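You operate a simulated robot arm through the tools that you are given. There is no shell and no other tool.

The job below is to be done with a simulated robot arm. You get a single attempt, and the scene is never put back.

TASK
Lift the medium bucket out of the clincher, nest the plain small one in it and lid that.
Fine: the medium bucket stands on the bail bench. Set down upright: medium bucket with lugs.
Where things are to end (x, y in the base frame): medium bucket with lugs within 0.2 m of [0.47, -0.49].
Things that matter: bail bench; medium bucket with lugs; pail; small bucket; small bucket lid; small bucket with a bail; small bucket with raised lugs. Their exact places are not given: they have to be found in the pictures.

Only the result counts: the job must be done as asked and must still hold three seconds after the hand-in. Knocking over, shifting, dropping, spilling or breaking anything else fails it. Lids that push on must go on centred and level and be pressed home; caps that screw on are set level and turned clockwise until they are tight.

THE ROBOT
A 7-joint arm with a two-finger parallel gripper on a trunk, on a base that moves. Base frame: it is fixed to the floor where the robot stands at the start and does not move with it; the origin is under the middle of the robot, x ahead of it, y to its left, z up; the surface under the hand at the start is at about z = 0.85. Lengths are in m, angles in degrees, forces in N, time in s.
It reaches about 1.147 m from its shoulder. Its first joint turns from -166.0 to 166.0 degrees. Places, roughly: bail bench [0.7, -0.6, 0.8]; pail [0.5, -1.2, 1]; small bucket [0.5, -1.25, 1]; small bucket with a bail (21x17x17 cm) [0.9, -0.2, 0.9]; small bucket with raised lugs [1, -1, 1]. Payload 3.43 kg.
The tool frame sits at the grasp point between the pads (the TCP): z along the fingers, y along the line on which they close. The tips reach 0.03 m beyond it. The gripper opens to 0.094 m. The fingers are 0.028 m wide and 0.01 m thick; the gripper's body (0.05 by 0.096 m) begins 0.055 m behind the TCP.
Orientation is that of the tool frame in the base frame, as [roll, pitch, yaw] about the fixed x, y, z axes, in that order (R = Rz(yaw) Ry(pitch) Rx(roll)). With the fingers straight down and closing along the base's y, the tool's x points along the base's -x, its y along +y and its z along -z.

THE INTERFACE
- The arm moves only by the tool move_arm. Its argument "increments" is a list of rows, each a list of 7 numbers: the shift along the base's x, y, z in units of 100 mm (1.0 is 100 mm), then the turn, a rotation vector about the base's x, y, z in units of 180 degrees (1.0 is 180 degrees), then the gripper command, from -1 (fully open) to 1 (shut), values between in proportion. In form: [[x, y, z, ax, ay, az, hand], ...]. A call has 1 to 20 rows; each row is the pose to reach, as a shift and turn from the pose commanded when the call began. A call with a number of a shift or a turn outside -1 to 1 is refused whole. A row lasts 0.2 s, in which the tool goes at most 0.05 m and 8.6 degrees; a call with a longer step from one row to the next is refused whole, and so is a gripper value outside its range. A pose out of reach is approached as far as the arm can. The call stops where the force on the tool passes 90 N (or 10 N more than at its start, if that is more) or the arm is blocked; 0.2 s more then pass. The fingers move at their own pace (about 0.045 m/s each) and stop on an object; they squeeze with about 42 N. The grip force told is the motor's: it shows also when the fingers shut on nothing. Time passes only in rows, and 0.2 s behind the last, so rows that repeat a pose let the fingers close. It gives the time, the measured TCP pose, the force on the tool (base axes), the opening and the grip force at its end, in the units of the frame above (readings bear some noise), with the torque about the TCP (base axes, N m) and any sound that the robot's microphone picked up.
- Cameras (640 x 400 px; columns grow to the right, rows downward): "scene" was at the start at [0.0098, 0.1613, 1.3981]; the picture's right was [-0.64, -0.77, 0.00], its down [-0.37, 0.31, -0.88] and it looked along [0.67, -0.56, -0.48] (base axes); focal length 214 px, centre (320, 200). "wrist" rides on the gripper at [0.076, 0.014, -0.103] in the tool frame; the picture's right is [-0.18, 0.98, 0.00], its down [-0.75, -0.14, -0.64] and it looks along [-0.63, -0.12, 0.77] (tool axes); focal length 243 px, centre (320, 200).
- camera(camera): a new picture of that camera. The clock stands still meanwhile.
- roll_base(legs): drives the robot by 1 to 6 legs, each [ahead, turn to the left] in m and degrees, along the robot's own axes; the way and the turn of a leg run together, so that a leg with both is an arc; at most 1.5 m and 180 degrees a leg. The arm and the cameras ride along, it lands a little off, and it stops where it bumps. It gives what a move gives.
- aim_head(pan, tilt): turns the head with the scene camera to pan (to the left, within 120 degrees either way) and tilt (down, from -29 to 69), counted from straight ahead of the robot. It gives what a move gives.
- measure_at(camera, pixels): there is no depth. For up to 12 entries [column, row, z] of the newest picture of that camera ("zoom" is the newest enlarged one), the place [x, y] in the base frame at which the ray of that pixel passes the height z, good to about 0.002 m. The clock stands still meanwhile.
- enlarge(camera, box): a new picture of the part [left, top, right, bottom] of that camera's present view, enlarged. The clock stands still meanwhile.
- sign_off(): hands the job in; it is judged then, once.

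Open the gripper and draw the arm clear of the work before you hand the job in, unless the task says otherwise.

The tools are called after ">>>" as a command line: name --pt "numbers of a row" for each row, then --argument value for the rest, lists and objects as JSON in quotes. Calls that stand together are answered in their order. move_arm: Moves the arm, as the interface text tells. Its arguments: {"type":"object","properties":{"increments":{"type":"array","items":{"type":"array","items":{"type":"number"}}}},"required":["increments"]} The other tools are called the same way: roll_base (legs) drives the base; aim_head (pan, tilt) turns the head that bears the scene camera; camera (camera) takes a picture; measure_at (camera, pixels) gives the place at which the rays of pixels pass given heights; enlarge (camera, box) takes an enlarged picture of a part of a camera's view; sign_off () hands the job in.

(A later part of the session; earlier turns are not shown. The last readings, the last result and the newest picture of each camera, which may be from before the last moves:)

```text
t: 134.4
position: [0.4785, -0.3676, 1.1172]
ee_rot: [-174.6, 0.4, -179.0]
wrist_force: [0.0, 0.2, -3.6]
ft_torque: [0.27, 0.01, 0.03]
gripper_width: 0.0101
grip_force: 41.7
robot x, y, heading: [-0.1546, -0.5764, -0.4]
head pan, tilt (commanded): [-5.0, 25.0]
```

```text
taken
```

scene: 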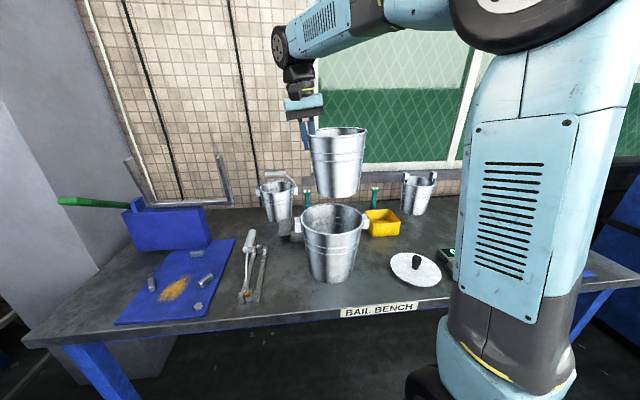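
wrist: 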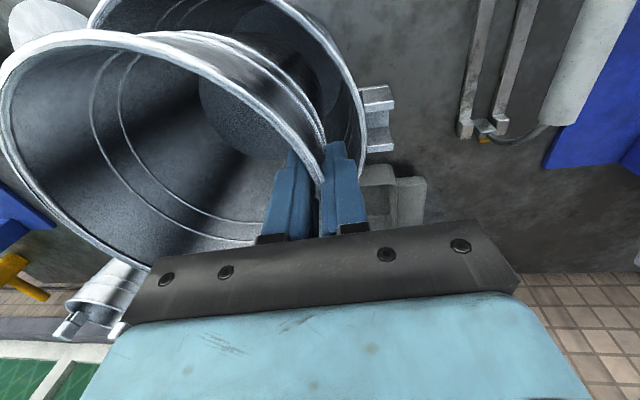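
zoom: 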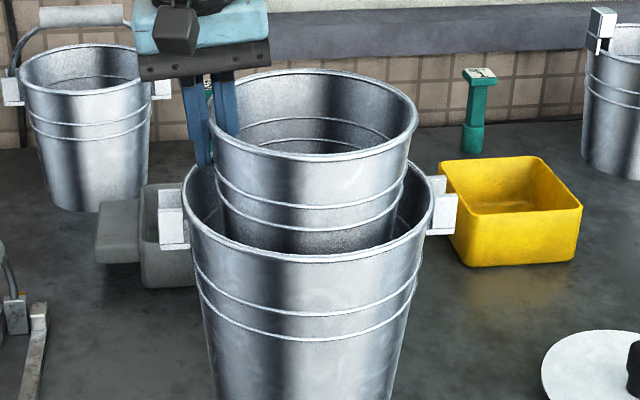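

No contact so far; the outer finger looks to have ~7 mm to the medium wall. I lower another 0.06 m.

>>> move_arm --pt "0 0 -0.15 0 0 0 1" --pt "0 0 -0.3 0 0 0 1" --pt "0 0 -0.45 0 0 0 1" --pt "0 0 -0.6 0 0 0 1"

>>> enlarge --camera "scene" --box '[295, 170, 375, 270]'

>>> camera --camera "wrist"

```text
t: 135.4
position: [0.4793, -0.3703, 1.0574]
ee_rot: [-174.7, 0.3, -179.0]
wrist_force: [0.7, -1.3, -4.1]
ft_torque: [0.25, -0.02, -0.01]
gripper_width: 0.0096
grip_force: 41.8
robot x, y, heading: [-0.1569, -0.5697, -0.8]
head pan, tilt (commanded): [-5.0, 25.0]
```

```text
4.00 times, centred on (335, 220) of scene
```

zoom: 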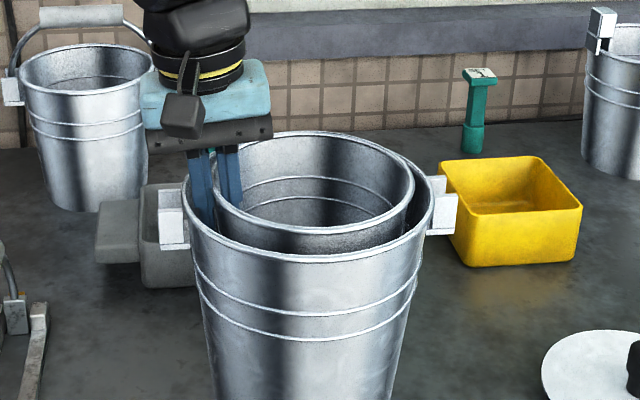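

```text
taken
```

wrist: 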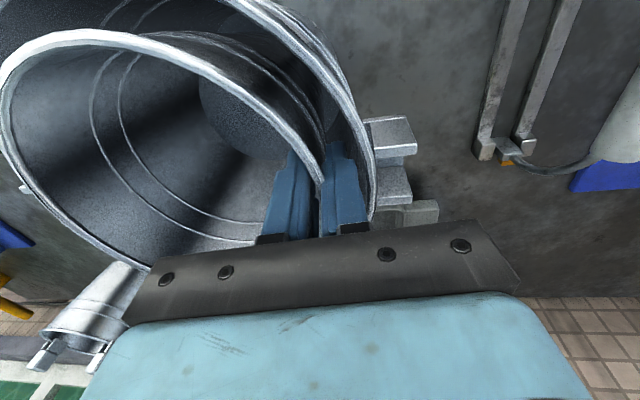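

Small rim is nested evenly, ~4 mm offset away from the fingers, no contact force. I keep lowering in small steps.

>>> move_arm --pt "0 0 -0.08 0 0 0 1" --pt "0 0 -0.16 0 0 0 1" --pt "0 0 -0.24 0 0 0 1" --pt "0 0 -0.32 0 0 0 1"

>>> enlarge --camera "scene" --box '[295, 170, 375, 270]'

>>> enlarge --camera "wrist" --box '[200, 60, 440, 260]'

```text
t: 136.4
position: [0.4789, -0.3696, 1.0243]
ee_rot: [-174.6, 0.3, -179.0]
wrist_force: [0.9, -2.2, -2.1]
ft_torque: [0.37, 0.01, -0.02]
gripper_width: 0.0097
grip_force: 42.0
robot x, y, heading: [-0.1557, -0.5714, -0.6]
head pan, tilt (commanded): [-5.0, 25.0]
```

```text
4.00 times, centred on (335, 220) of scene
```

zoom: 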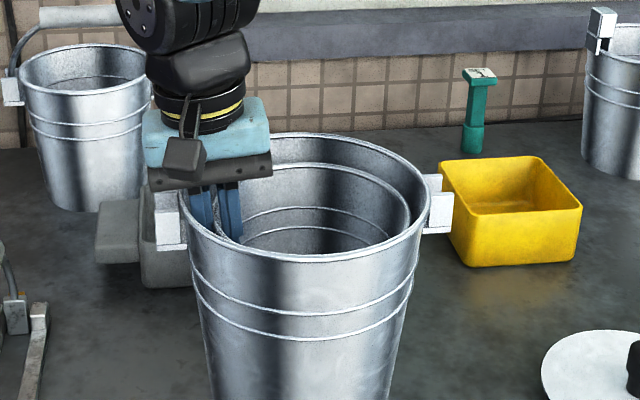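

```text
2.00 times, centred on (320, 160) of wrist
```

zoom: 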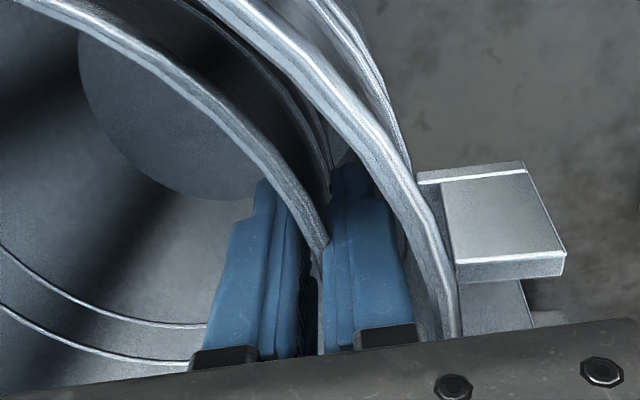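

The medium rim shifted ~3 mm to +y and side force is -2.2 N: the outer finger touches the medium's inner wall. I shift 2.5 mm to -y and continue lowering in fine steps.

>>> move_arm --pt "0 -0.025 0 0 0 0 1" --pt "0 -0.025 -0.04 0 0 0 1" --pt "0 -0.025 -0.08 0 0 0 1" --pt "0 -0.025 -0.1 0 0 0 1"

>>> enlarge --camera "scene" --box '[295, 170, 375, 270]'

>>> enlarge --camera "wrist" --box '[200, 60, 440, 260]'

```text
t: 137.4
position: [0.4786, -0.3722, 1.0148]
ee_rot: [-174.7, 0.4, -179.0]
wrist_force: [0.4, 0.9, 3.8]
ft_torque: [-0.1, 0.36, -0.03]
gripper_width: 0.0099
grip_force: 42.3
robot x, y, heading: [-0.1571, -0.5703, -0.2]
head pan, tilt (commanded): [-5.0, 25.0]
```

```text
4.00 times, centred on (335, 220) of scene
```

zoom: 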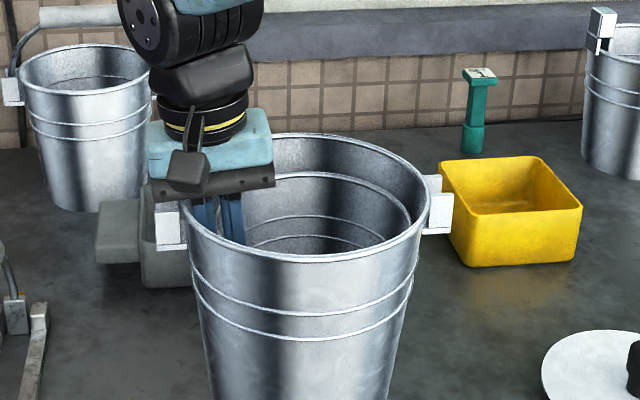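

```text
2.00 times, centred on (320, 160) of wrist
```

zoom: 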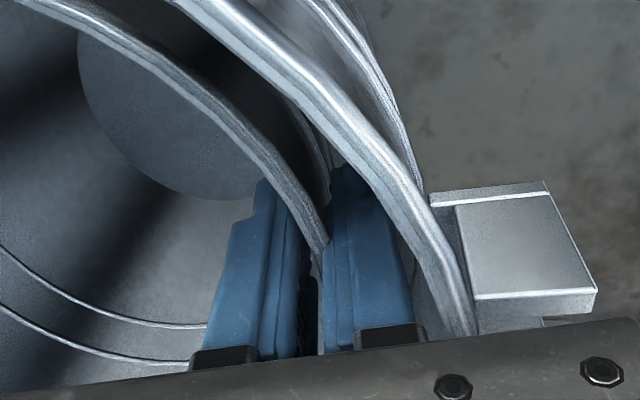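

Vertical force changed by +7.4 N at z=1.0148: the small bucket's bottom edge has reached the medium's floor. I lower 2 mm more to seat it.

>>> move_arm --pt "0 0 -0.01 0 0 0 1" --pt "0 0 -0.02 0 0 0 1" --pt "0 0 -0.02 0 0 0 1"

```text
t: 138.2
position: [0.4781, -0.3721, 1.0152]
ee_rot: [-174.7, 0.6, -179.0]
wrist_force: [7.5, 6.2, 24.4]
ft_torque: [0.1, 0.02, 0.04]
gripper_width: 0.0097
grip_force: 41.6
robot x, y, heading: [-0.1544, -0.5757, -0.1]
head pan, tilt (commanded): [-5.0, 25.0]
```

Firm seating force (24 N). I relieve it by 2 mm, then open the fingers only slightly (to ~16 mm) so as not to press the medium wall.

>>> move_arm --pt "0 0 0.02 0 0 0 1" --pt "0 0 0.02 0 0 0 0.68" --pt "0 0 0.02 0 0 0 0.68" --pt "0 0 0.02 0 0 0 0.68"

>>> enlarge --camera "wrist" --box '[200, 60, 440, 260]'

>>> enlarge --camera "scene" --box '[295, 170, 375, 270]'

```text
t: 139.2
position: [0.4797, -0.372, 1.0162]
ee_rot: [-174.6, 0.3, -178.9]
wrist_force: [0.3, -2.6, -1.9]
ft_torque: [0.09, 0.04, -0.05]
gripper_width: 0.014
grip_force: 0.1
robot x, y, heading: [-0.1544, -0.5692, -0.5]
head pan, tilt (commanded): [-5.0, 25.0]
```

```text
2.00 times, centred on (320, 160) of wrist
```

zoom: 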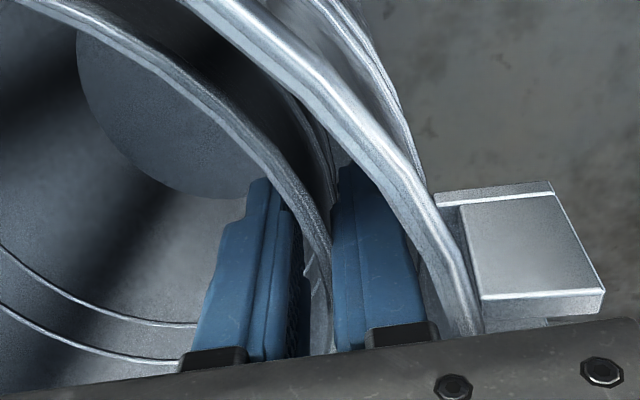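

```text
4.00 times, centred on (335, 220) of scene
```

zoom: 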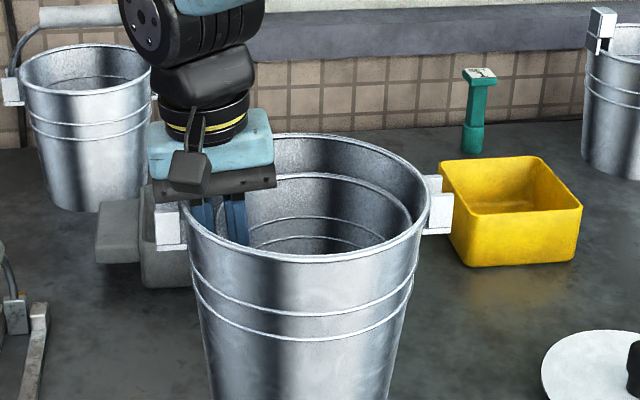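

The inner finger is clear of the wall and grip force is zero. I withdraw slowly upward along the finger direction, watching the force.

>>> move_arm --pt "0 0.0 0.04 0 0 0 0.68" --pt "0 0.0 0.08 0 0 0 0.68" --pt "0 0.005 0.14 0 0 0 0.68" --pt "0 0.01 0.2 0 0 0 0.68"

>>> enlarge --camera "wrist" --box '[200, 60, 440, 260]'

>>> enlarge --camera "scene" --box '[295, 170, 375, 270]'

```text
t: 140.2
position: [0.4788, -0.3701, 1.0354]
ee_rot: [-174.6, 0.4, -179.0]
wrist_force: [0.1, -1.1, -0.3]
ft_torque: [0.01, 0.01, 0.02]
gripper_width: 0.0146
grip_force: 0.2
robot x, y, heading: [-0.155, -0.576, -0.5]
head pan, tilt (commanded): [-5.0, 25.0]
```

```text
2.00 times, centred on (320, 160) of wrist
```

zoom: 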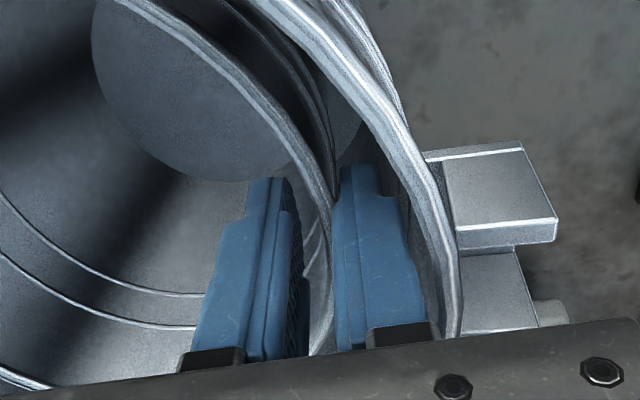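

```text
4.00 times, centred on (335, 220) of scene
```

zoom: 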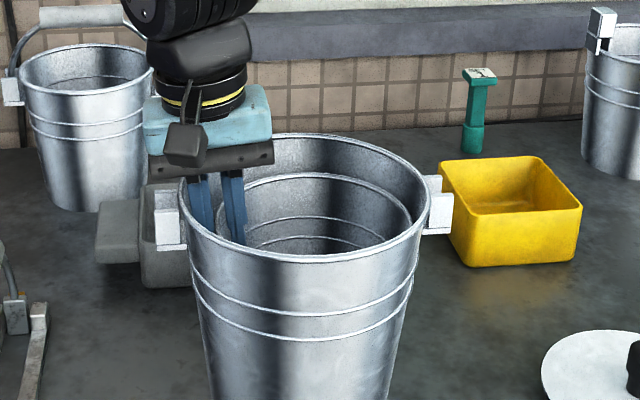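

The small bucket stays behind in the medium one. I continue withdrawing upward.

>>> move_arm --pt "0 0.01 0.2 0 0 0 0.68" --pt "0 0.02 0.45 0 0 0 0.68" --pt "0 0.04 0.75 0 0 0 0.68" --pt "0 0.06 1.0 0 0 0 0.68"

>>> move_arm --pt "0 0 0.33 0 0 0 -1" --pt "0 0 0.66 0 0 0 -1" --pt "0 0 1.0 0 0 0 -1"

>>> move_arm --pt "-0.3 -0.1 0.33 0.01 0 0 -1" --pt "-0.6 -0.2 0.66 0.02 0 0 -1" --pt "-1.0 -0.3 0.8 0.0293 0 0 -1"

>>> camera --camera "wrist"

>>> enlarge --camera "wrist" --box '[160, 20, 400, 200]'

>>> enlarge --camera "scene" --box '[295, 180, 375, 280]'

```text
t: 141.2
position: [0.478, -0.3651, 1.134]
ee_rot: [-174.6, 0.3, -179.0]
wrist_force: [0.7, 0.2, 0.3]
ft_torque: [0.02, -0.02, 0.03]
gripper_width: 0.015
grip_force: 0.1
robot x, y, heading: [-0.1511, -0.5754, -0.5]
head pan, tilt (commanded): [-5.0, 25.0]
```

```text
t: 142.0
position: [0.4793, -0.3641, 1.2372]
ee_rot: [-174.6, 0.3, -179.0]
wrist_force: [0.2, -0.5, 0.0]
ft_torque: [-0.02, 0.02, -0.02]
gripper_width: 0.0857
grip_force: 0.0
robot x, y, heading: [-0.1558, -0.5711, -0.8]
head pan, tilt (commanded): [-5.0, 25.0]
```

```text
t: 142.8
position: [0.3787, -0.3936, 1.313]
ee_rot: [-179.9, 0.4, -179.2]
wrist_force: [0.9, 0.4, -0.7]
ft_torque: [0.01, 0.06, 0.01]
gripper_width: 0.094
grip_force: 0.0
robot x, y, heading: [-0.1523, -0.5725, -0.6]
head pan, tilt (commanded): [-5.0, 25.0]
```

```text
taken
```

wrist: 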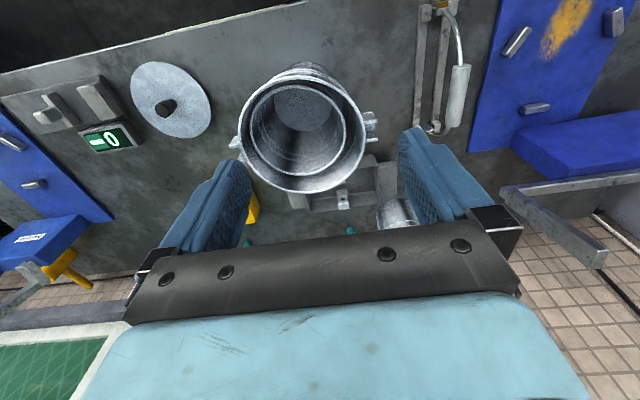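

```text
2.22 times, centred on (280, 110) of wrist
```

zoom: 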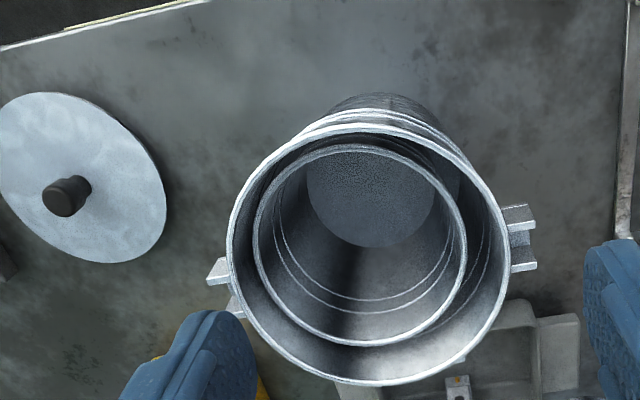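

```text
4.00 times, centred on (335, 230) of scene
```

zoom: 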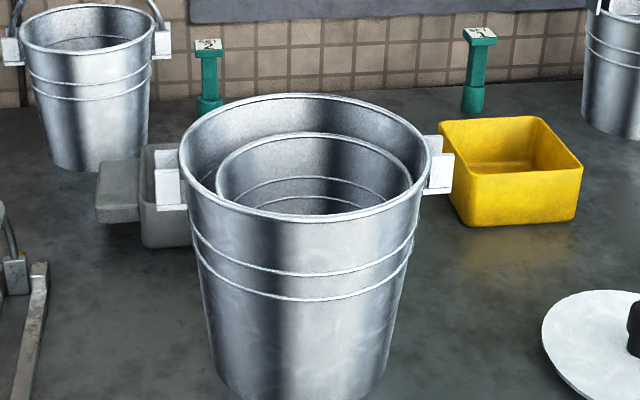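

The small bucket is nested upright in the medium one. I measure both rims in the wrist view to locate the small one for the lid.

>>> measure_at --camera "wrist" --pixels '[[238.6, 125.8, 1.058], [365.6, 137, 1.058], [309.3, 75.3, 1.058], [304.8, 194.2, 1.058], [249.4, 123.5, 1.017], [346.2, 128, 1.017], [293.5, 86.1, 1.017], [302.5, 176.2, 1.017]]'

>>> camera --camera "scene"

>>> measure_at --camera "scene" --pixels '[[299.8, 218, 1.058], [362.5, 219, 1.058], [331, 203.5, 1.058], [331, 235.5, 1.058], [309, 224, 1.017], [358, 224, 1.017], [335, 213.3, 1.017], [335, 235.5, 1.017]]'

```text
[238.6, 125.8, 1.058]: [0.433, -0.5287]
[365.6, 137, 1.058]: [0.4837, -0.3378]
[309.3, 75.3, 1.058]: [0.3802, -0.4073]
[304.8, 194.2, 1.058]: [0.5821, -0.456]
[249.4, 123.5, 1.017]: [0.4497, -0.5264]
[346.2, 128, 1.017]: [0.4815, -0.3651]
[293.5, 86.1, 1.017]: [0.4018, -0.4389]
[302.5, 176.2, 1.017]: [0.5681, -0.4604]
```

```text
taken
```

scene: 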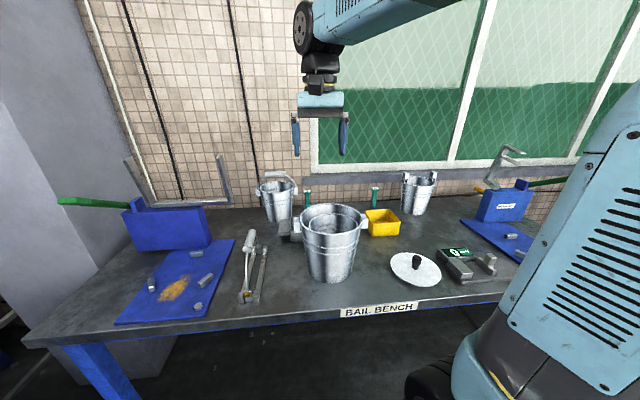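

```text
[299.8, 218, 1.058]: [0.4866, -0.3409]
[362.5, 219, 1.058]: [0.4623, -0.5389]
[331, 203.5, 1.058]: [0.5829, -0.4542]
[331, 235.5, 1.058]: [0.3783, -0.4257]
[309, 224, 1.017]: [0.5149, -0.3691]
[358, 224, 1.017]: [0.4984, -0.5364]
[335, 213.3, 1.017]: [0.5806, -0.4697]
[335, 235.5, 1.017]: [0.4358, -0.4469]
```

Small centre ≈(0.482,-0.449), medium centre ≈(0.480,-0.439): the small one sits ~8–10 mm to -y. To make room for the lid I will nudge it +y with the open fingers inside it; first move above its centre.

>>> move_arm --pt "0.33 -0.2 -0.2 0 0 0 -1" --pt "0.66 -0.4 -0.4 0 0 0 -1" --pt "1.0 -0.56 -0.6 0 0 0 -1"

>>> camera --camera "wrist"

>>> enlarge --camera "scene" --box '[270, 120, 430, 280]'

```text
t: 143.6
position: [0.4795, -0.4494, 1.2533]
ee_rot: [-179.8, 0.6, -179.2]
wrist_force: [0.3, -0.2, 0.9]
ft_torque: [-0.01, -0.06, -0.03]
gripper_width: 0.0942
grip_force: 0.1
robot x, y, heading: [-0.1529, -0.5719, -0.6]
head pan, tilt (commanded): [-5.0, 25.0]
```

```text
taken
```

wrist: 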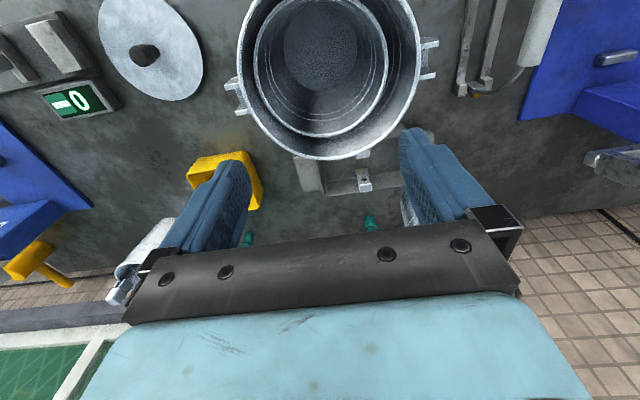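

```text
2.50 times, centred on (350, 200) of scene
```

zoom: 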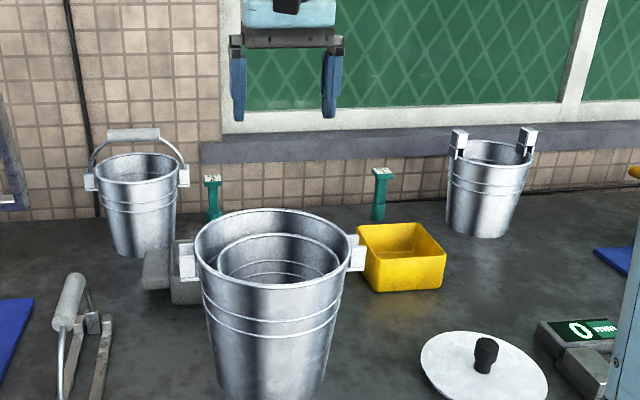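

This view is nearly over the buckets; I measure both rims again here.

>>> enlarge --camera "wrist" --box '[210, 0, 450, 170]'

>>> measure_at --camera "wrist" --pixels '[[238, 55, 1.058], [421, 55, 1.058], [330, 160, 1.058], [254, 50, 1.02], [388, 55, 1.02], [320, 137, 1.02], [267, 102, 1.02], [368, 110, 1.02]]'

```text
2.35 times, centred on (330, 85) of wrist
```

zoom: 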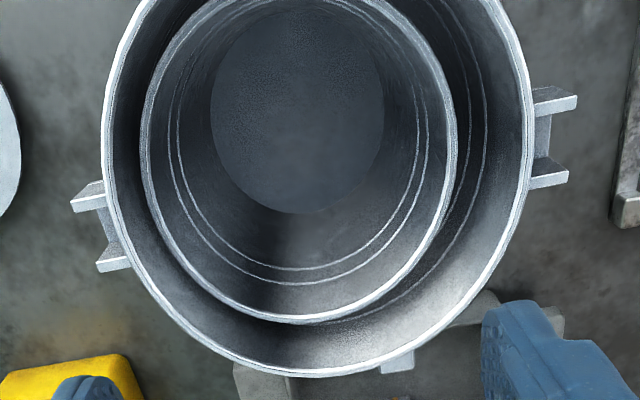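

```text
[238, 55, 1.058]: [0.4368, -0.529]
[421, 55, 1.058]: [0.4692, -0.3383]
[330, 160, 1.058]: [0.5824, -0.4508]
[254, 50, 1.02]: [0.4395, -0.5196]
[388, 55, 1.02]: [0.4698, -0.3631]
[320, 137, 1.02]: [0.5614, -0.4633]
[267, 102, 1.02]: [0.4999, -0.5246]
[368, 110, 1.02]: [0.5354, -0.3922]
```

Confirmed: small is ~10 mm off toward -y. I lower the open fingers inside the small bucket (tips stay well above its floor).

>>> move_arm --pt "0 0 -0.33 0 0 0 -1" --pt "0 0 -0.66 0 0 0 -1" --pt "0 0 -1.0 0 0 0 -1"

>>> move_arm --pt "0 0 -0.25 0 0 0 -1" --pt "0 0 -0.5 0 0 0 -1" --pt "0 0 -0.75 0 0 0 -1" --pt "0 0 -0.9 0 0 0 -1"

>>> camera --camera "wrist"

>>> enlarge --camera "scene" --box '[295, 180, 375, 280]'

```text
t: 144.4
position: [0.4816, -0.4498, 1.1548]
ee_rot: [-179.9, 0.6, -179.2]
wrist_force: [0.4, -0.4, 1.0]
ft_torque: [0.03, 0.03, -0.01]
gripper_width: 0.0939
grip_force: 0.1
robot x, y, heading: [-0.1561, -0.5738, -0.7]
head pan, tilt (commanded): [-5.0, 25.0]
```

```text
t: 145.4
position: [0.4794, -0.4511, 1.0641]
ee_rot: [-179.8, 0.4, -179.1]
wrist_force: [0.4, 0.1, -0.1]
ft_torque: [0.0, -0.01, 0.0]
gripper_width: 0.0942
grip_force: 0.1
robot x, y, heading: [-0.1546, -0.5707, -0.7]
head pan, tilt (commanded): [-5.0, 25.0]
```

```text
taken
```

wrist: 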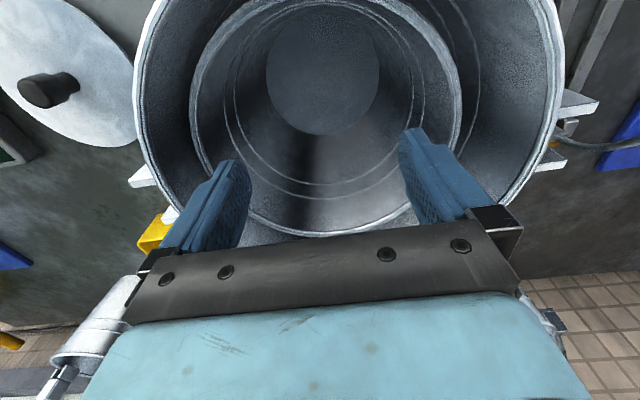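

```text
4.00 times, centred on (335, 230) of scene
```

zoom: 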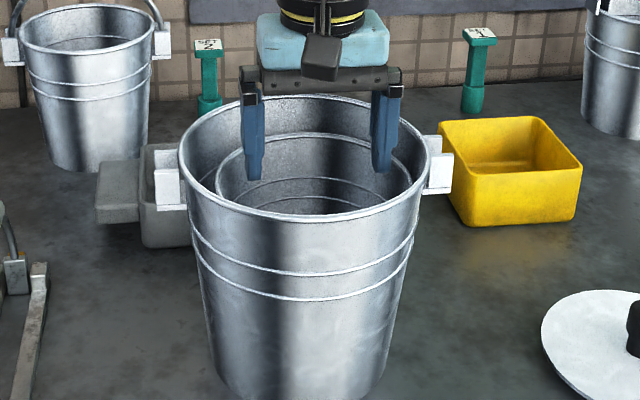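

Fingers fit inside the small bucket. I lower to TCP z≈1.01 so only the finger tips can meet its wall.

>>> move_arm --pt "0 0 -0.18 0 0 0 -1" --pt "0 0 -0.36 0 0 0 -1" --pt "0 0 -0.54 0 0 0 -1"

>>> move_arm --pt "0 0.04 0 0 0 0 -1" --pt "0 0.08 0 0 0 0 -1" --pt "0 0.12 0 0 0 0 -1" --pt "0 0.12 0 0 0 0 -1"

>>> enlarge --camera "scene" --box '[295, 180, 375, 280]'

```text
t: 146.2
position: [0.4799, -0.4509, 1.011]
ee_rot: [-179.9, 0.5, -179.0]
wrist_force: [-0.4, 0.6, 0.3]
ft_torque: [-0.01, -0.01, -0.02]
gripper_width: 0.0938
grip_force: 0.1
robot x, y, heading: [-0.157, -0.5778, -0.5]
head pan, tilt (commanded): [-5.0, 25.0]
```

```text
t: 147.2
position: [0.479, -0.4395, 1.0114]
ee_rot: [-179.9, 0.5, -179.1]
wrist_force: [0.4, -0.9, -0.1]
ft_torque: [0.01, 0.0, -0.04]
gripper_width: 0.0938
grip_force: 0.1
robot x, y, heading: [-0.1571, -0.575, -0.6]
head pan, tilt (commanded): [-5.0, 25.0]
```

```text
4.00 times, centred on (335, 230) of scene
```

zoom: 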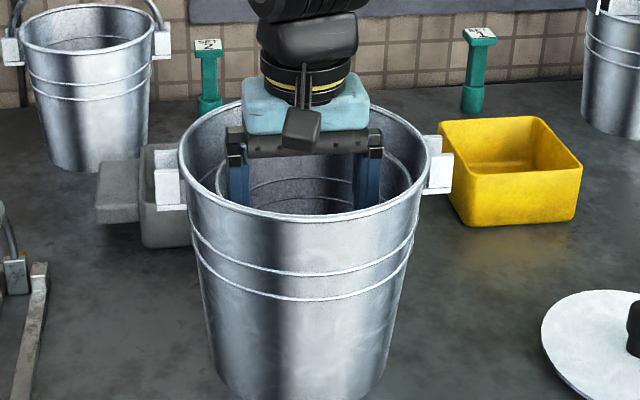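

No contact yet. I continue toward +y in 3 mm steps.

>>> move_arm --pt "0 0.03 0 0 0 0 -1" --pt "0 0.06 0 0 0 0 -1" --pt "0 0.06 0 0 0 0 -1"

>>> move_arm --pt "0 0.03 0 0 0 0 -1" --pt "0 0.03 0 0 0 0 -1"

>>> enlarge --camera "scene" --box '[295, 180, 375, 280]'

>>> camera --camera "wrist"

```text
t: 148.0
position: [0.4781, -0.4314, 1.012]
ee_rot: [-179.9, 0.5, -179.1]
wrist_force: [0.6, -1.7, 0.3]
ft_torque: [0.07, 0.01, 0.04]
gripper_width: 0.093
grip_force: 0.0
robot x, y, heading: [-0.1527, -0.5702, -0.6]
head pan, tilt (commanded): [-5.0, 25.0]
```

```text
t: 148.6
position: [0.478, -0.4301, 1.0101]
ee_rot: [-179.9, 0.5, -179.1]
wrist_force: [0.5, -1.0, -0.2]
ft_torque: [0.01, 0.02, -0.01]
gripper_width: 0.0933
grip_force: 0.1
robot x, y, heading: [-0.1541, -0.5724, -0.7]
head pan, tilt (commanded): [-5.0, 25.0]
```

```text
4.00 times, centred on (335, 230) of scene
```

zoom: 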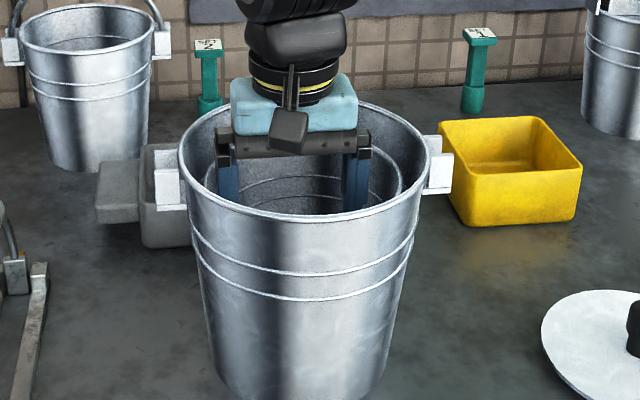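

```text
taken
```

wrist: 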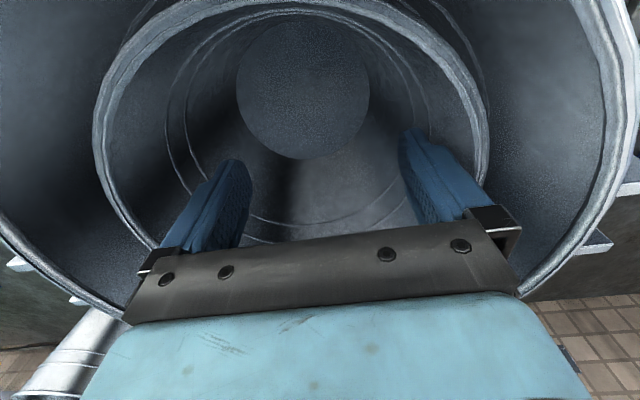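

The small bucket's right rim edge moved from 412 to 404 px – about 6.5 mm toward centre. I push 2 mm more, then withdraw and re-measure.

>>> move_arm --pt "0 0.02 0 0 0 0 -1" --pt "0 0.02 0 0 0 0 -1"

>>> move_arm --pt "0 -0.08 0 0 0 0 -1" --pt "0 -0.15 0.1 0 0 0 -1" --pt "0 -0.15 0.5 0 0 0 -1" --pt "0 -0.15 1.0 0 0 0 -1"

>>> move_arm --pt "0 0 0.4 0 0 0 -1" --pt "0 0 0.8 0 0 0 -1" --pt "0 0 1.0 0 0 0 -1"

>>> move_arm --pt "0 0 0.4 0 0 0 -1" --pt "0 0 0.5 0 0 0 -1"

>>> enlarge --camera "wrist" --box '[210, 0, 450, 170]'

>>> enlarge --camera "scene" --box '[295, 180, 375, 280]'

```text
t: 149.2
position: [0.4789, -0.4271, 1.0117]
ee_rot: [-179.9, 0.4, -179.1]
wrist_force: [0.1, -1.7, 0.7]
ft_torque: [-0.01, -0.03, 0.0]
gripper_width: 0.0932
grip_force: 0.2
robot x, y, heading: [-0.1534, -0.5719, -0.6]
head pan, tilt (commanded): [-5.0, 25.0]
```

```text
t: 150.2
position: [0.4798, -0.4441, 1.1138]
ee_rot: [-179.9, 0.5, -179.1]
wrist_force: [0.0, 0.0, 0.2]
ft_torque: [-0.03, 0.0, 0.03]
gripper_width: 0.0941
grip_force: 0.0
robot x, y, heading: [-0.1533, -0.5722, -0.4]
head pan, tilt (commanded): [-5.0, 25.0]
```

```text
t: 151.0
position: [0.4804, -0.4413, 1.2125]
ee_rot: [-179.9, 0.6, -179.0]
wrist_force: [0.6, -0.1, -0.1]
ft_torque: [-0.02, 0.03, -0.02]
gripper_width: 0.0942
grip_force: 0.1
robot x, y, heading: [-0.1505, -0.5722, -0.4]
head pan, tilt (commanded): [-5.0, 25.0]
```

```text
t: 151.6
position: [0.479, -0.4428, 1.2603]
ee_rot: [-179.9, 0.6, -179.1]
wrist_force: [0.8, 0.5, -0.7]
ft_torque: [-0.02, 0.03, -0.01]
gripper_width: 0.0939
grip_force: 0.0
robot x, y, heading: [-0.1539, -0.5729, -0.4]
head pan, tilt (commanded): [-5.0, 25.0]
```

```text
2.35 times, centred on (330, 85) of wrist
```

zoom: 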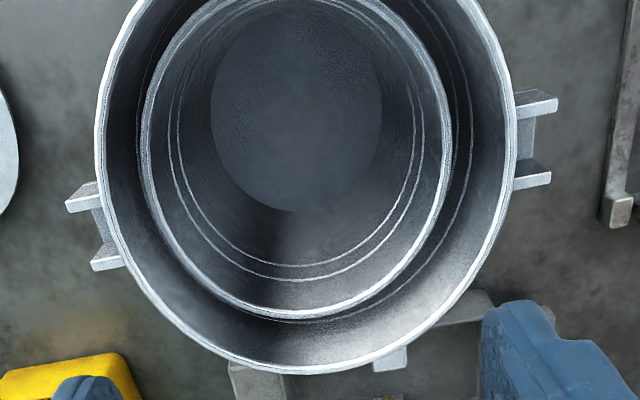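

```text
4.00 times, centred on (335, 230) of scene
```

zoom: 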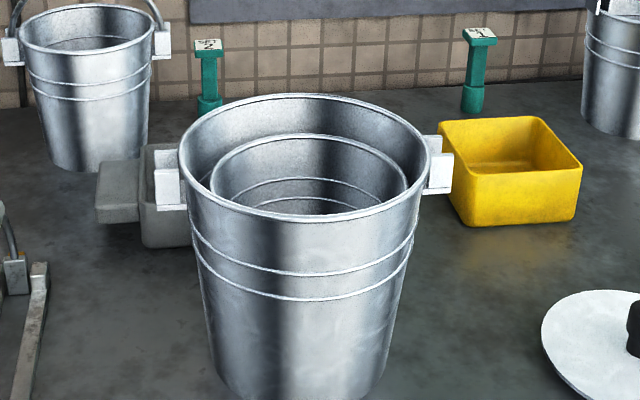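

The small one is now nearly centred. I measure its rim again from this wrist view and from the scene.

>>> measure_at --camera "wrist" --pixels '[[253.8, 51, 1.02], [386.2, 55.2, 1.02], [321.5, 135.2, 1.02], [274.7, 111.4, 1.02], [368.3, 109.7, 1.02], [234.7, 59.5, 1.058], [413, 51, 1.058], [325.7, 158.6, 1.058]]'

>>> measure_at --camera "scene" --pixels '[[307.5, 225, 1.02], [356.8, 226, 1.02], [332, 213.5, 1.02], [299.8, 218, 1.058], [362.5, 219, 1.058], [331, 203.5, 1.058]]'

```text
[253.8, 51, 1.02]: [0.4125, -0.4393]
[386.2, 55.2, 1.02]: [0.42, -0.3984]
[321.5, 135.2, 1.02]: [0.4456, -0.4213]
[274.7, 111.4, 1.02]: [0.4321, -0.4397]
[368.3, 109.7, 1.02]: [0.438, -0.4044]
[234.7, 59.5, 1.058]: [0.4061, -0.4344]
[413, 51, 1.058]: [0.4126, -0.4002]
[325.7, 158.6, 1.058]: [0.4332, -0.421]
```

```text
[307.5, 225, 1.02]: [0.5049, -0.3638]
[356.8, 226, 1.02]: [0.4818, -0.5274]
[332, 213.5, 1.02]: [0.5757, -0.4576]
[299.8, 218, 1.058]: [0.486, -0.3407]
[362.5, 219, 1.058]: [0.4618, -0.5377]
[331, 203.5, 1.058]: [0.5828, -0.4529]
```

The wrist measurement used an old picture, so I take a new one and measure on it.

>>> camera --camera "wrist"

>>> measure_at --camera "wrist" --pixels '[[253.8, 51, 1.02], [386.2, 55.2, 1.02], [321.5, 135.2, 1.02], [274.7, 111.4, 1.02], [368.3, 109.7, 1.02], [234.7, 59.5, 1.058], [413, 51, 1.058], [325.7, 158.6, 1.058]]'

```text
taken
```

wrist: 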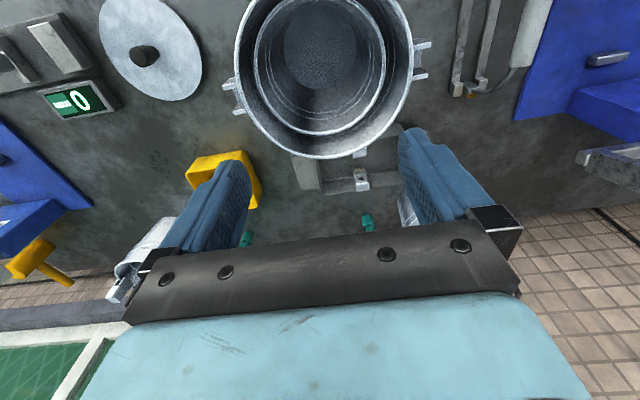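

```text
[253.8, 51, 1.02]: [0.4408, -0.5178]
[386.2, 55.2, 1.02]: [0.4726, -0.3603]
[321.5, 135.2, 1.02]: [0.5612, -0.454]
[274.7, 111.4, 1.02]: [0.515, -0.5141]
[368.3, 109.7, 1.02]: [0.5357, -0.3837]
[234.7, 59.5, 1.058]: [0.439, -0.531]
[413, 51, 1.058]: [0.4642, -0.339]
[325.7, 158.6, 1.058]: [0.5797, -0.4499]
```

Small centre ≈(0.478,-0.443), rim z≈1.024, ~4.5 mm off the medium's centre: the lid (R 0.084) has room. Now I go over the lid.

>>> move_arm --pt "-0.2 -0.33 0 0 0 0 -1" --pt "-0.4 -0.66 0 0 0 0 -1" --pt "-0.6 -1.0 0 0 0 0 -1"

>>> move_arm --pt "-0.2 -0.33 0 0 0 0 -1" --pt "-0.4 -0.66 0 0 0 0 -1" --pt "-0.6 -1.0 0 0 0 0 -1"

>>> move_arm --pt "0 -0.3 -0.3 0 0 0 -1" --pt "0 -0.6 -0.6 0 0 0 -1" --pt "0 -0.88 -0.9 0 0 0 -1"

>>> camera --camera "wrist"

>>> enlarge --camera "wrist" --box '[220, 20, 420, 200]'

```text
t: 152.4
position: [0.4198, -0.5454, 1.2616]
ee_rot: [-179.9, 0.4, -179.1]
wrist_force: [-0.1, 0.5, 0.5]
ft_torque: [-0.03, 0.05, -0.04]
gripper_width: 0.094
grip_force: 0.0
robot x, y, heading: [-0.1544, -0.5739, -0.5]
head pan, tilt (commanded): [-5.0, 25.0]
```

```text
t: 153.2
position: [0.3585, -0.646, 1.2624]
ee_rot: [-179.9, 0.5, -179.1]
wrist_force: [0.8, 0.8, -0.3]
ft_torque: [-0.04, 0.03, -0.02]
gripper_width: 0.0937
grip_force: 0.1
robot x, y, heading: [-0.1517, -0.5729, -0.5]
head pan, tilt (commanded): [-5.0, 25.0]
```

```text
t: 154.0
position: [0.3591, -0.7312, 1.1703]
ee_rot: [-179.9, 0.6, -179.1]
wrist_force: [0.0, -0.8, 0.1]
ft_torque: [-0.02, -0.02, -0.01]
gripper_width: 0.0941
grip_force: 0.1
robot x, y, heading: [-0.1507, -0.5771, -0.7]
head pan, tilt (commanded): [-5.0, 25.0]
```

```text
taken
```

wrist: 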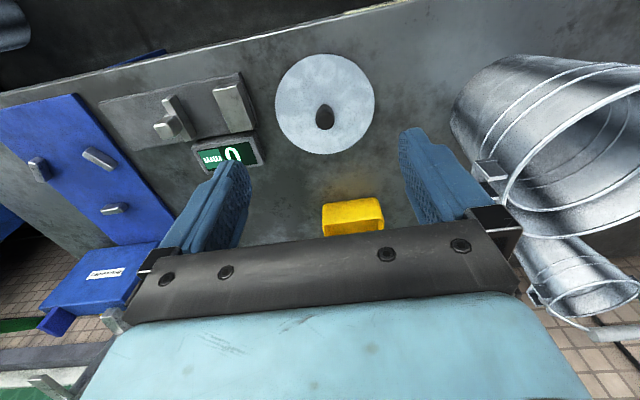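

```text
2.22 times, centred on (320, 110) of wrist
```

zoom: 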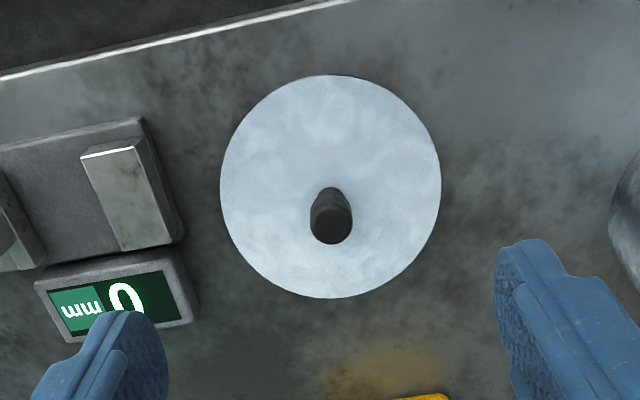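

I measure the lid's edges and knob in this closer view.

>>> measure_at --camera "wrist" --pixels '[[275, 103.2, 0.862], [374.5, 104.1, 0.862], [324.5, 53.7, 0.862], [324.5, 154.6, 0.862], [325, 122.6, 0.89], [325, 122.6, 0.9], [325, 122.6, 0.91], [275, 103.2, 0.87], [374.5, 104.1, 0.87], [324.5, 53.7, 0.87], [324.5, 154.6, 0.87]]'

```text
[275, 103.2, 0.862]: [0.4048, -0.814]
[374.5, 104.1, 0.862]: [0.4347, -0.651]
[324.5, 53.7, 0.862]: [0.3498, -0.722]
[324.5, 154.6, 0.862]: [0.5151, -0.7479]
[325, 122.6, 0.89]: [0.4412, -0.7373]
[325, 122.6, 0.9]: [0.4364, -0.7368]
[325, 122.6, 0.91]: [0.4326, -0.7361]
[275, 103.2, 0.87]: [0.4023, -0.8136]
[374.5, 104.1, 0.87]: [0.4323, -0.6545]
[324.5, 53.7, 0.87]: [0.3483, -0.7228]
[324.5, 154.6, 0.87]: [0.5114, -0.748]
```

Lid centre ≈(0.432,-0.734), knob top z≈0.905. I descend over the knob to TCP z≈0.905 with open fingers.

>>> move_arm --pt "0.3 -0.01 -0.3 0 0 0 -1" --pt "0.6 -0.02 -0.6 0 0 0 -1" --pt "0.73 -0.04 -1.0 0 0 0 -1"

>>> move_arm --pt "0 0 -0.33 0 0 0 -1" --pt "0 0 -0.66 0 0 0 -1" --pt "0 0 -1.0 0 0 0 -1"

>>> camera --camera "wrist"

>>> aim_head --pan -25 --tilt 40

>>> camera --camera "scene"

```text
t: 154.8
position: [0.4335, -0.7357, 1.072]
ee_rot: [-179.8, 0.6, -179.1]
wrist_force: [0.3, 0.6, 1.1]
ft_torque: [0.0, -0.05, 0.0]
gripper_width: 0.0941
grip_force: 0.1
robot x, y, heading: [-0.1566, -0.5692, -0.4]
head pan, tilt (commanded): [-5.0, 25.0]
```

```text
t: 155.6
position: [0.4341, -0.7347, 0.9706]
ee_rot: [-179.9, 0.6, -179.1]
wrist_force: [-0.4, 0.0, -0.1]
ft_torque: [0.03, -0.05, 0.01]
gripper_width: 0.0943
grip_force: 0.0
robot x, y, heading: [-0.1541, -0.5728, -0.4]
head pan, tilt (commanded): [-5.0, 25.0]
```

```text
taken
```

wrist: 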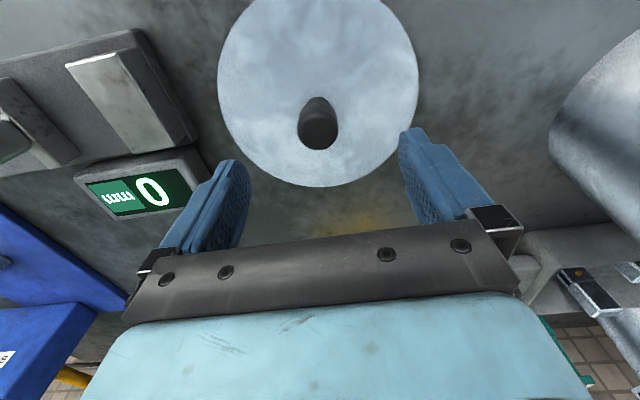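

```text
t: 156.5
position: [0.433, -0.7351, 0.9727]
ee_rot: [-179.9, 0.5, -179.1]
wrist_force: [0.0, 0.3, 1.2]
ft_torque: [0.0, 0.01, -0.04]
gripper_width: 0.0937
grip_force: 0.0
robot x, y, heading: [-0.1559, -0.5797, -0.4]
head pan, tilt (commanded): [-25.0, 40.0]
```

```text
taken
```

scene: 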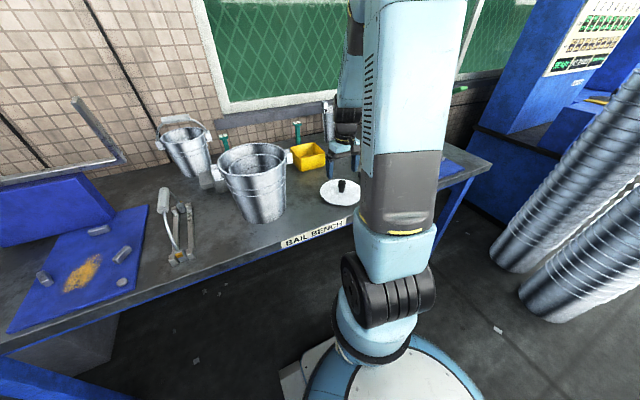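

The knob projects where expected (318,130). I descend the last 0.067 m and close on the knob.

>>> move_arm --pt "0 -0.01 -0.25 0 0 0 -1" --pt "0 -0.01 -0.5 0 0 0 -1" --pt "0 -0.01 -0.67 0 0 0 -1" --pt "0 -0.01 -0.67 0 0 0 -1"

>>> camera --camera "wrist"

>>> move_arm --pt "0 0 0 0 0 0 1" --pt "0 0 0 0 0 0 1" --pt "0 0 0 0 0 0 1" --pt "0 0 0 0 0 0 1" --pt "0 0 0 0 0 0 1" --pt "0 0 0 0 0 0 1" --pt "0 0 0 0 0 0 1"

>>> camera --camera "wrist"

```text
t: 157.5
position: [0.4323, -0.7363, 0.9054]
ee_rot: [-179.9, 0.5, -179.1]
wrist_force: [-0.1, 0.4, 0.2]
ft_torque: [0.03, -0.01, -0.03]
gripper_width: 0.0941
grip_force: 0.1
robot x, y, heading: [-0.155, -0.5711, -0.6]
head pan, tilt (commanded): [-25.0, 40.0]
```

```text
taken
```

wrist: 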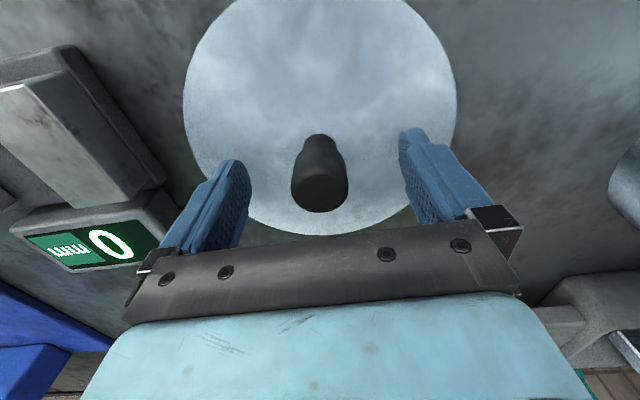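

```text
t: 159.1
position: [0.4326, -0.7348, 0.9047]
ee_rot: [-180.0, 0.6, -179.1]
wrist_force: [-0.2, -0.4, 0.2]
ft_torque: [0.01, 0.02, 0.01]
gripper_width: 0.0288
grip_force: 41.6
robot x, y, heading: [-0.1491, -0.5725, -0.5]
head pan, tilt (commanded): [-25.0, 40.0]
```

```text
taken
```

wrist: 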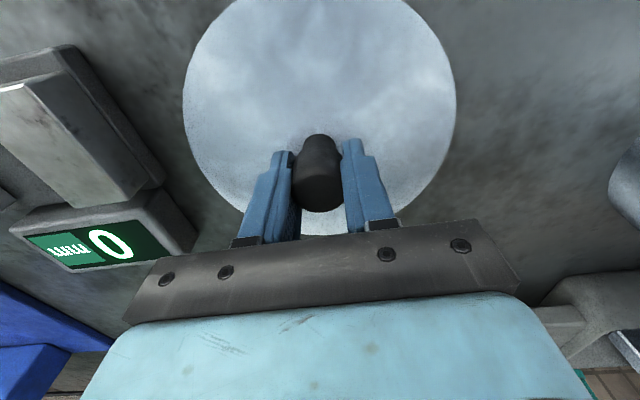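

Knob gripped (opening 28.8 mm, 42 N), the knob centred at the TCP. I lift the lid.

>>> move_arm --pt "0 0 0.1 0 0 0 1" --pt "0 0 0.3 0 0 0 1" --pt "0 0 0.6 0 0 0 1" --pt "0 0 1.0 0 0 0 1"

>>> camera --camera "wrist"

>>> aim_head --pan -10 --tilt 30

>>> camera --camera "scene"

>>> enlarge --camera "scene" --box '[330, 100, 510, 260]'

```text
t: 160.1
position: [0.4319, -0.7383, 1.0066]
ee_rot: [-179.9, 0.3, -179.1]
wrist_force: [0.8, 0.8, -1.0]
ft_torque: [-0.02, 0.03, 0.01]
gripper_width: 0.0286
grip_force: 42.2
robot x, y, heading: [-0.1569, -0.5745, -0.5]
head pan, tilt (commanded): [-25.0, 40.0]
```

```text
taken
```

wrist: 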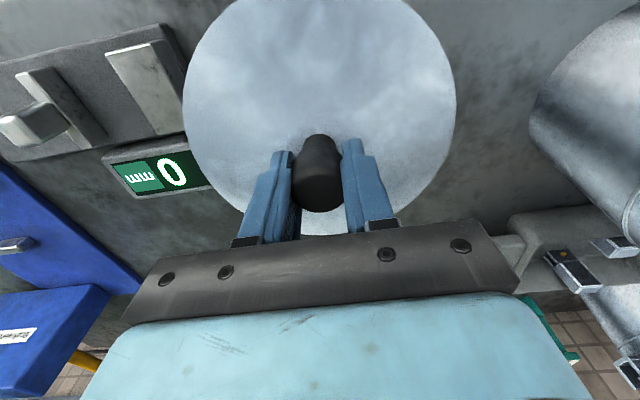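

```text
t: 160.8
position: [0.4334, -0.7383, 1.0047]
ee_rot: [-179.9, 0.5, -179.2]
wrist_force: [0.0, 0.0, -1.3]
ft_torque: [0.02, 0.02, 0.0]
gripper_width: 0.029
grip_force: 41.8
robot x, y, heading: [-0.1592, -0.573, -0.7]
head pan, tilt (commanded): [-10.0, 30.0]
```

```text
taken
```

scene: 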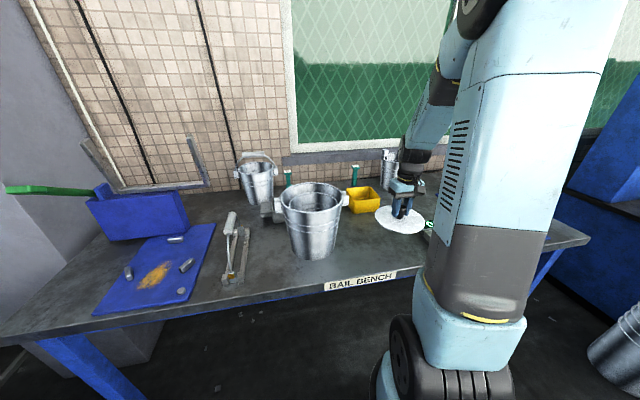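

```text
2.50 times, centred on (420, 180) of scene
```

zoom: 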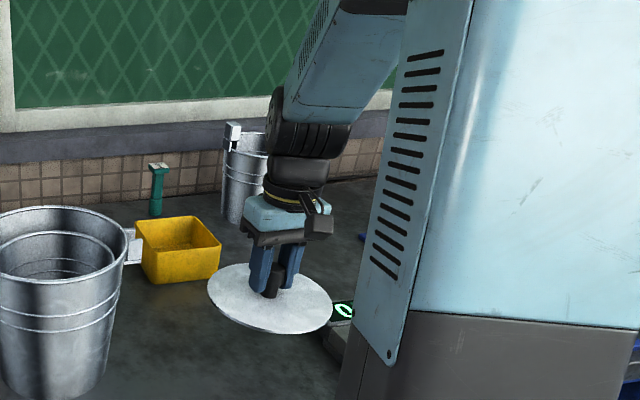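

The lid hangs level. I measure its disc edges relative to the TCP (lid top plane at z≈0.963).

>>> camera --camera "wrist"

>>> enlarge --camera "wrist" --box '[160, 0, 480, 240]'

>>> measure_at --camera "zoom" --pixels '[[47, 180, 0.962], [595, 180, 0.962]]'

```text
taken
```

wrist: 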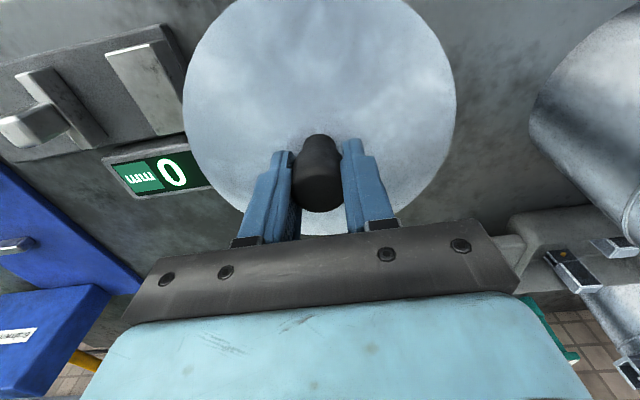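

```text
1.67 times, centred on (320, 120) of wrist
```

zoom: 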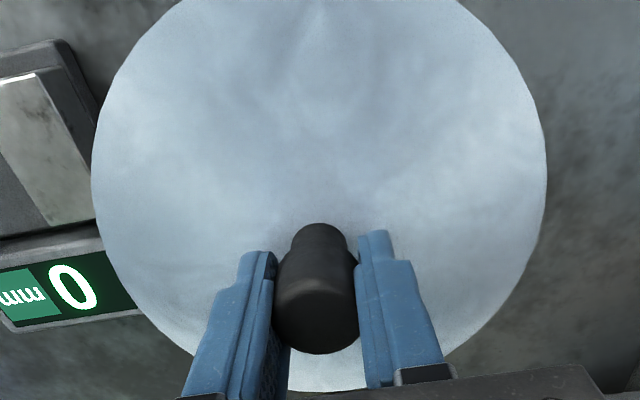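

```text
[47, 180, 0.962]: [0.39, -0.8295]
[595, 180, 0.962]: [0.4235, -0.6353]
```

I measure several lid edge points on this enlarged picture.

>>> measure_at --camera "zoom" --pixels '[[92, 180, 0.962], [547, 175, 0.962], [150, 322, 0.962], [500, 318, 0.962], [178, 3, 0.962], [460, 3, 0.962], [318, 391, 0.962], [317, 320, 1.005]]'

```text
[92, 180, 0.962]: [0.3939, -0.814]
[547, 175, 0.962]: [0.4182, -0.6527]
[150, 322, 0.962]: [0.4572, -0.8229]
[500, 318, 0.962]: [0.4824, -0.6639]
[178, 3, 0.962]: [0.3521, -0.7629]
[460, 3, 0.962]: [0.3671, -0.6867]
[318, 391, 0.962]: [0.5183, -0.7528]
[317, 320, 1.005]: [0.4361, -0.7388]
```

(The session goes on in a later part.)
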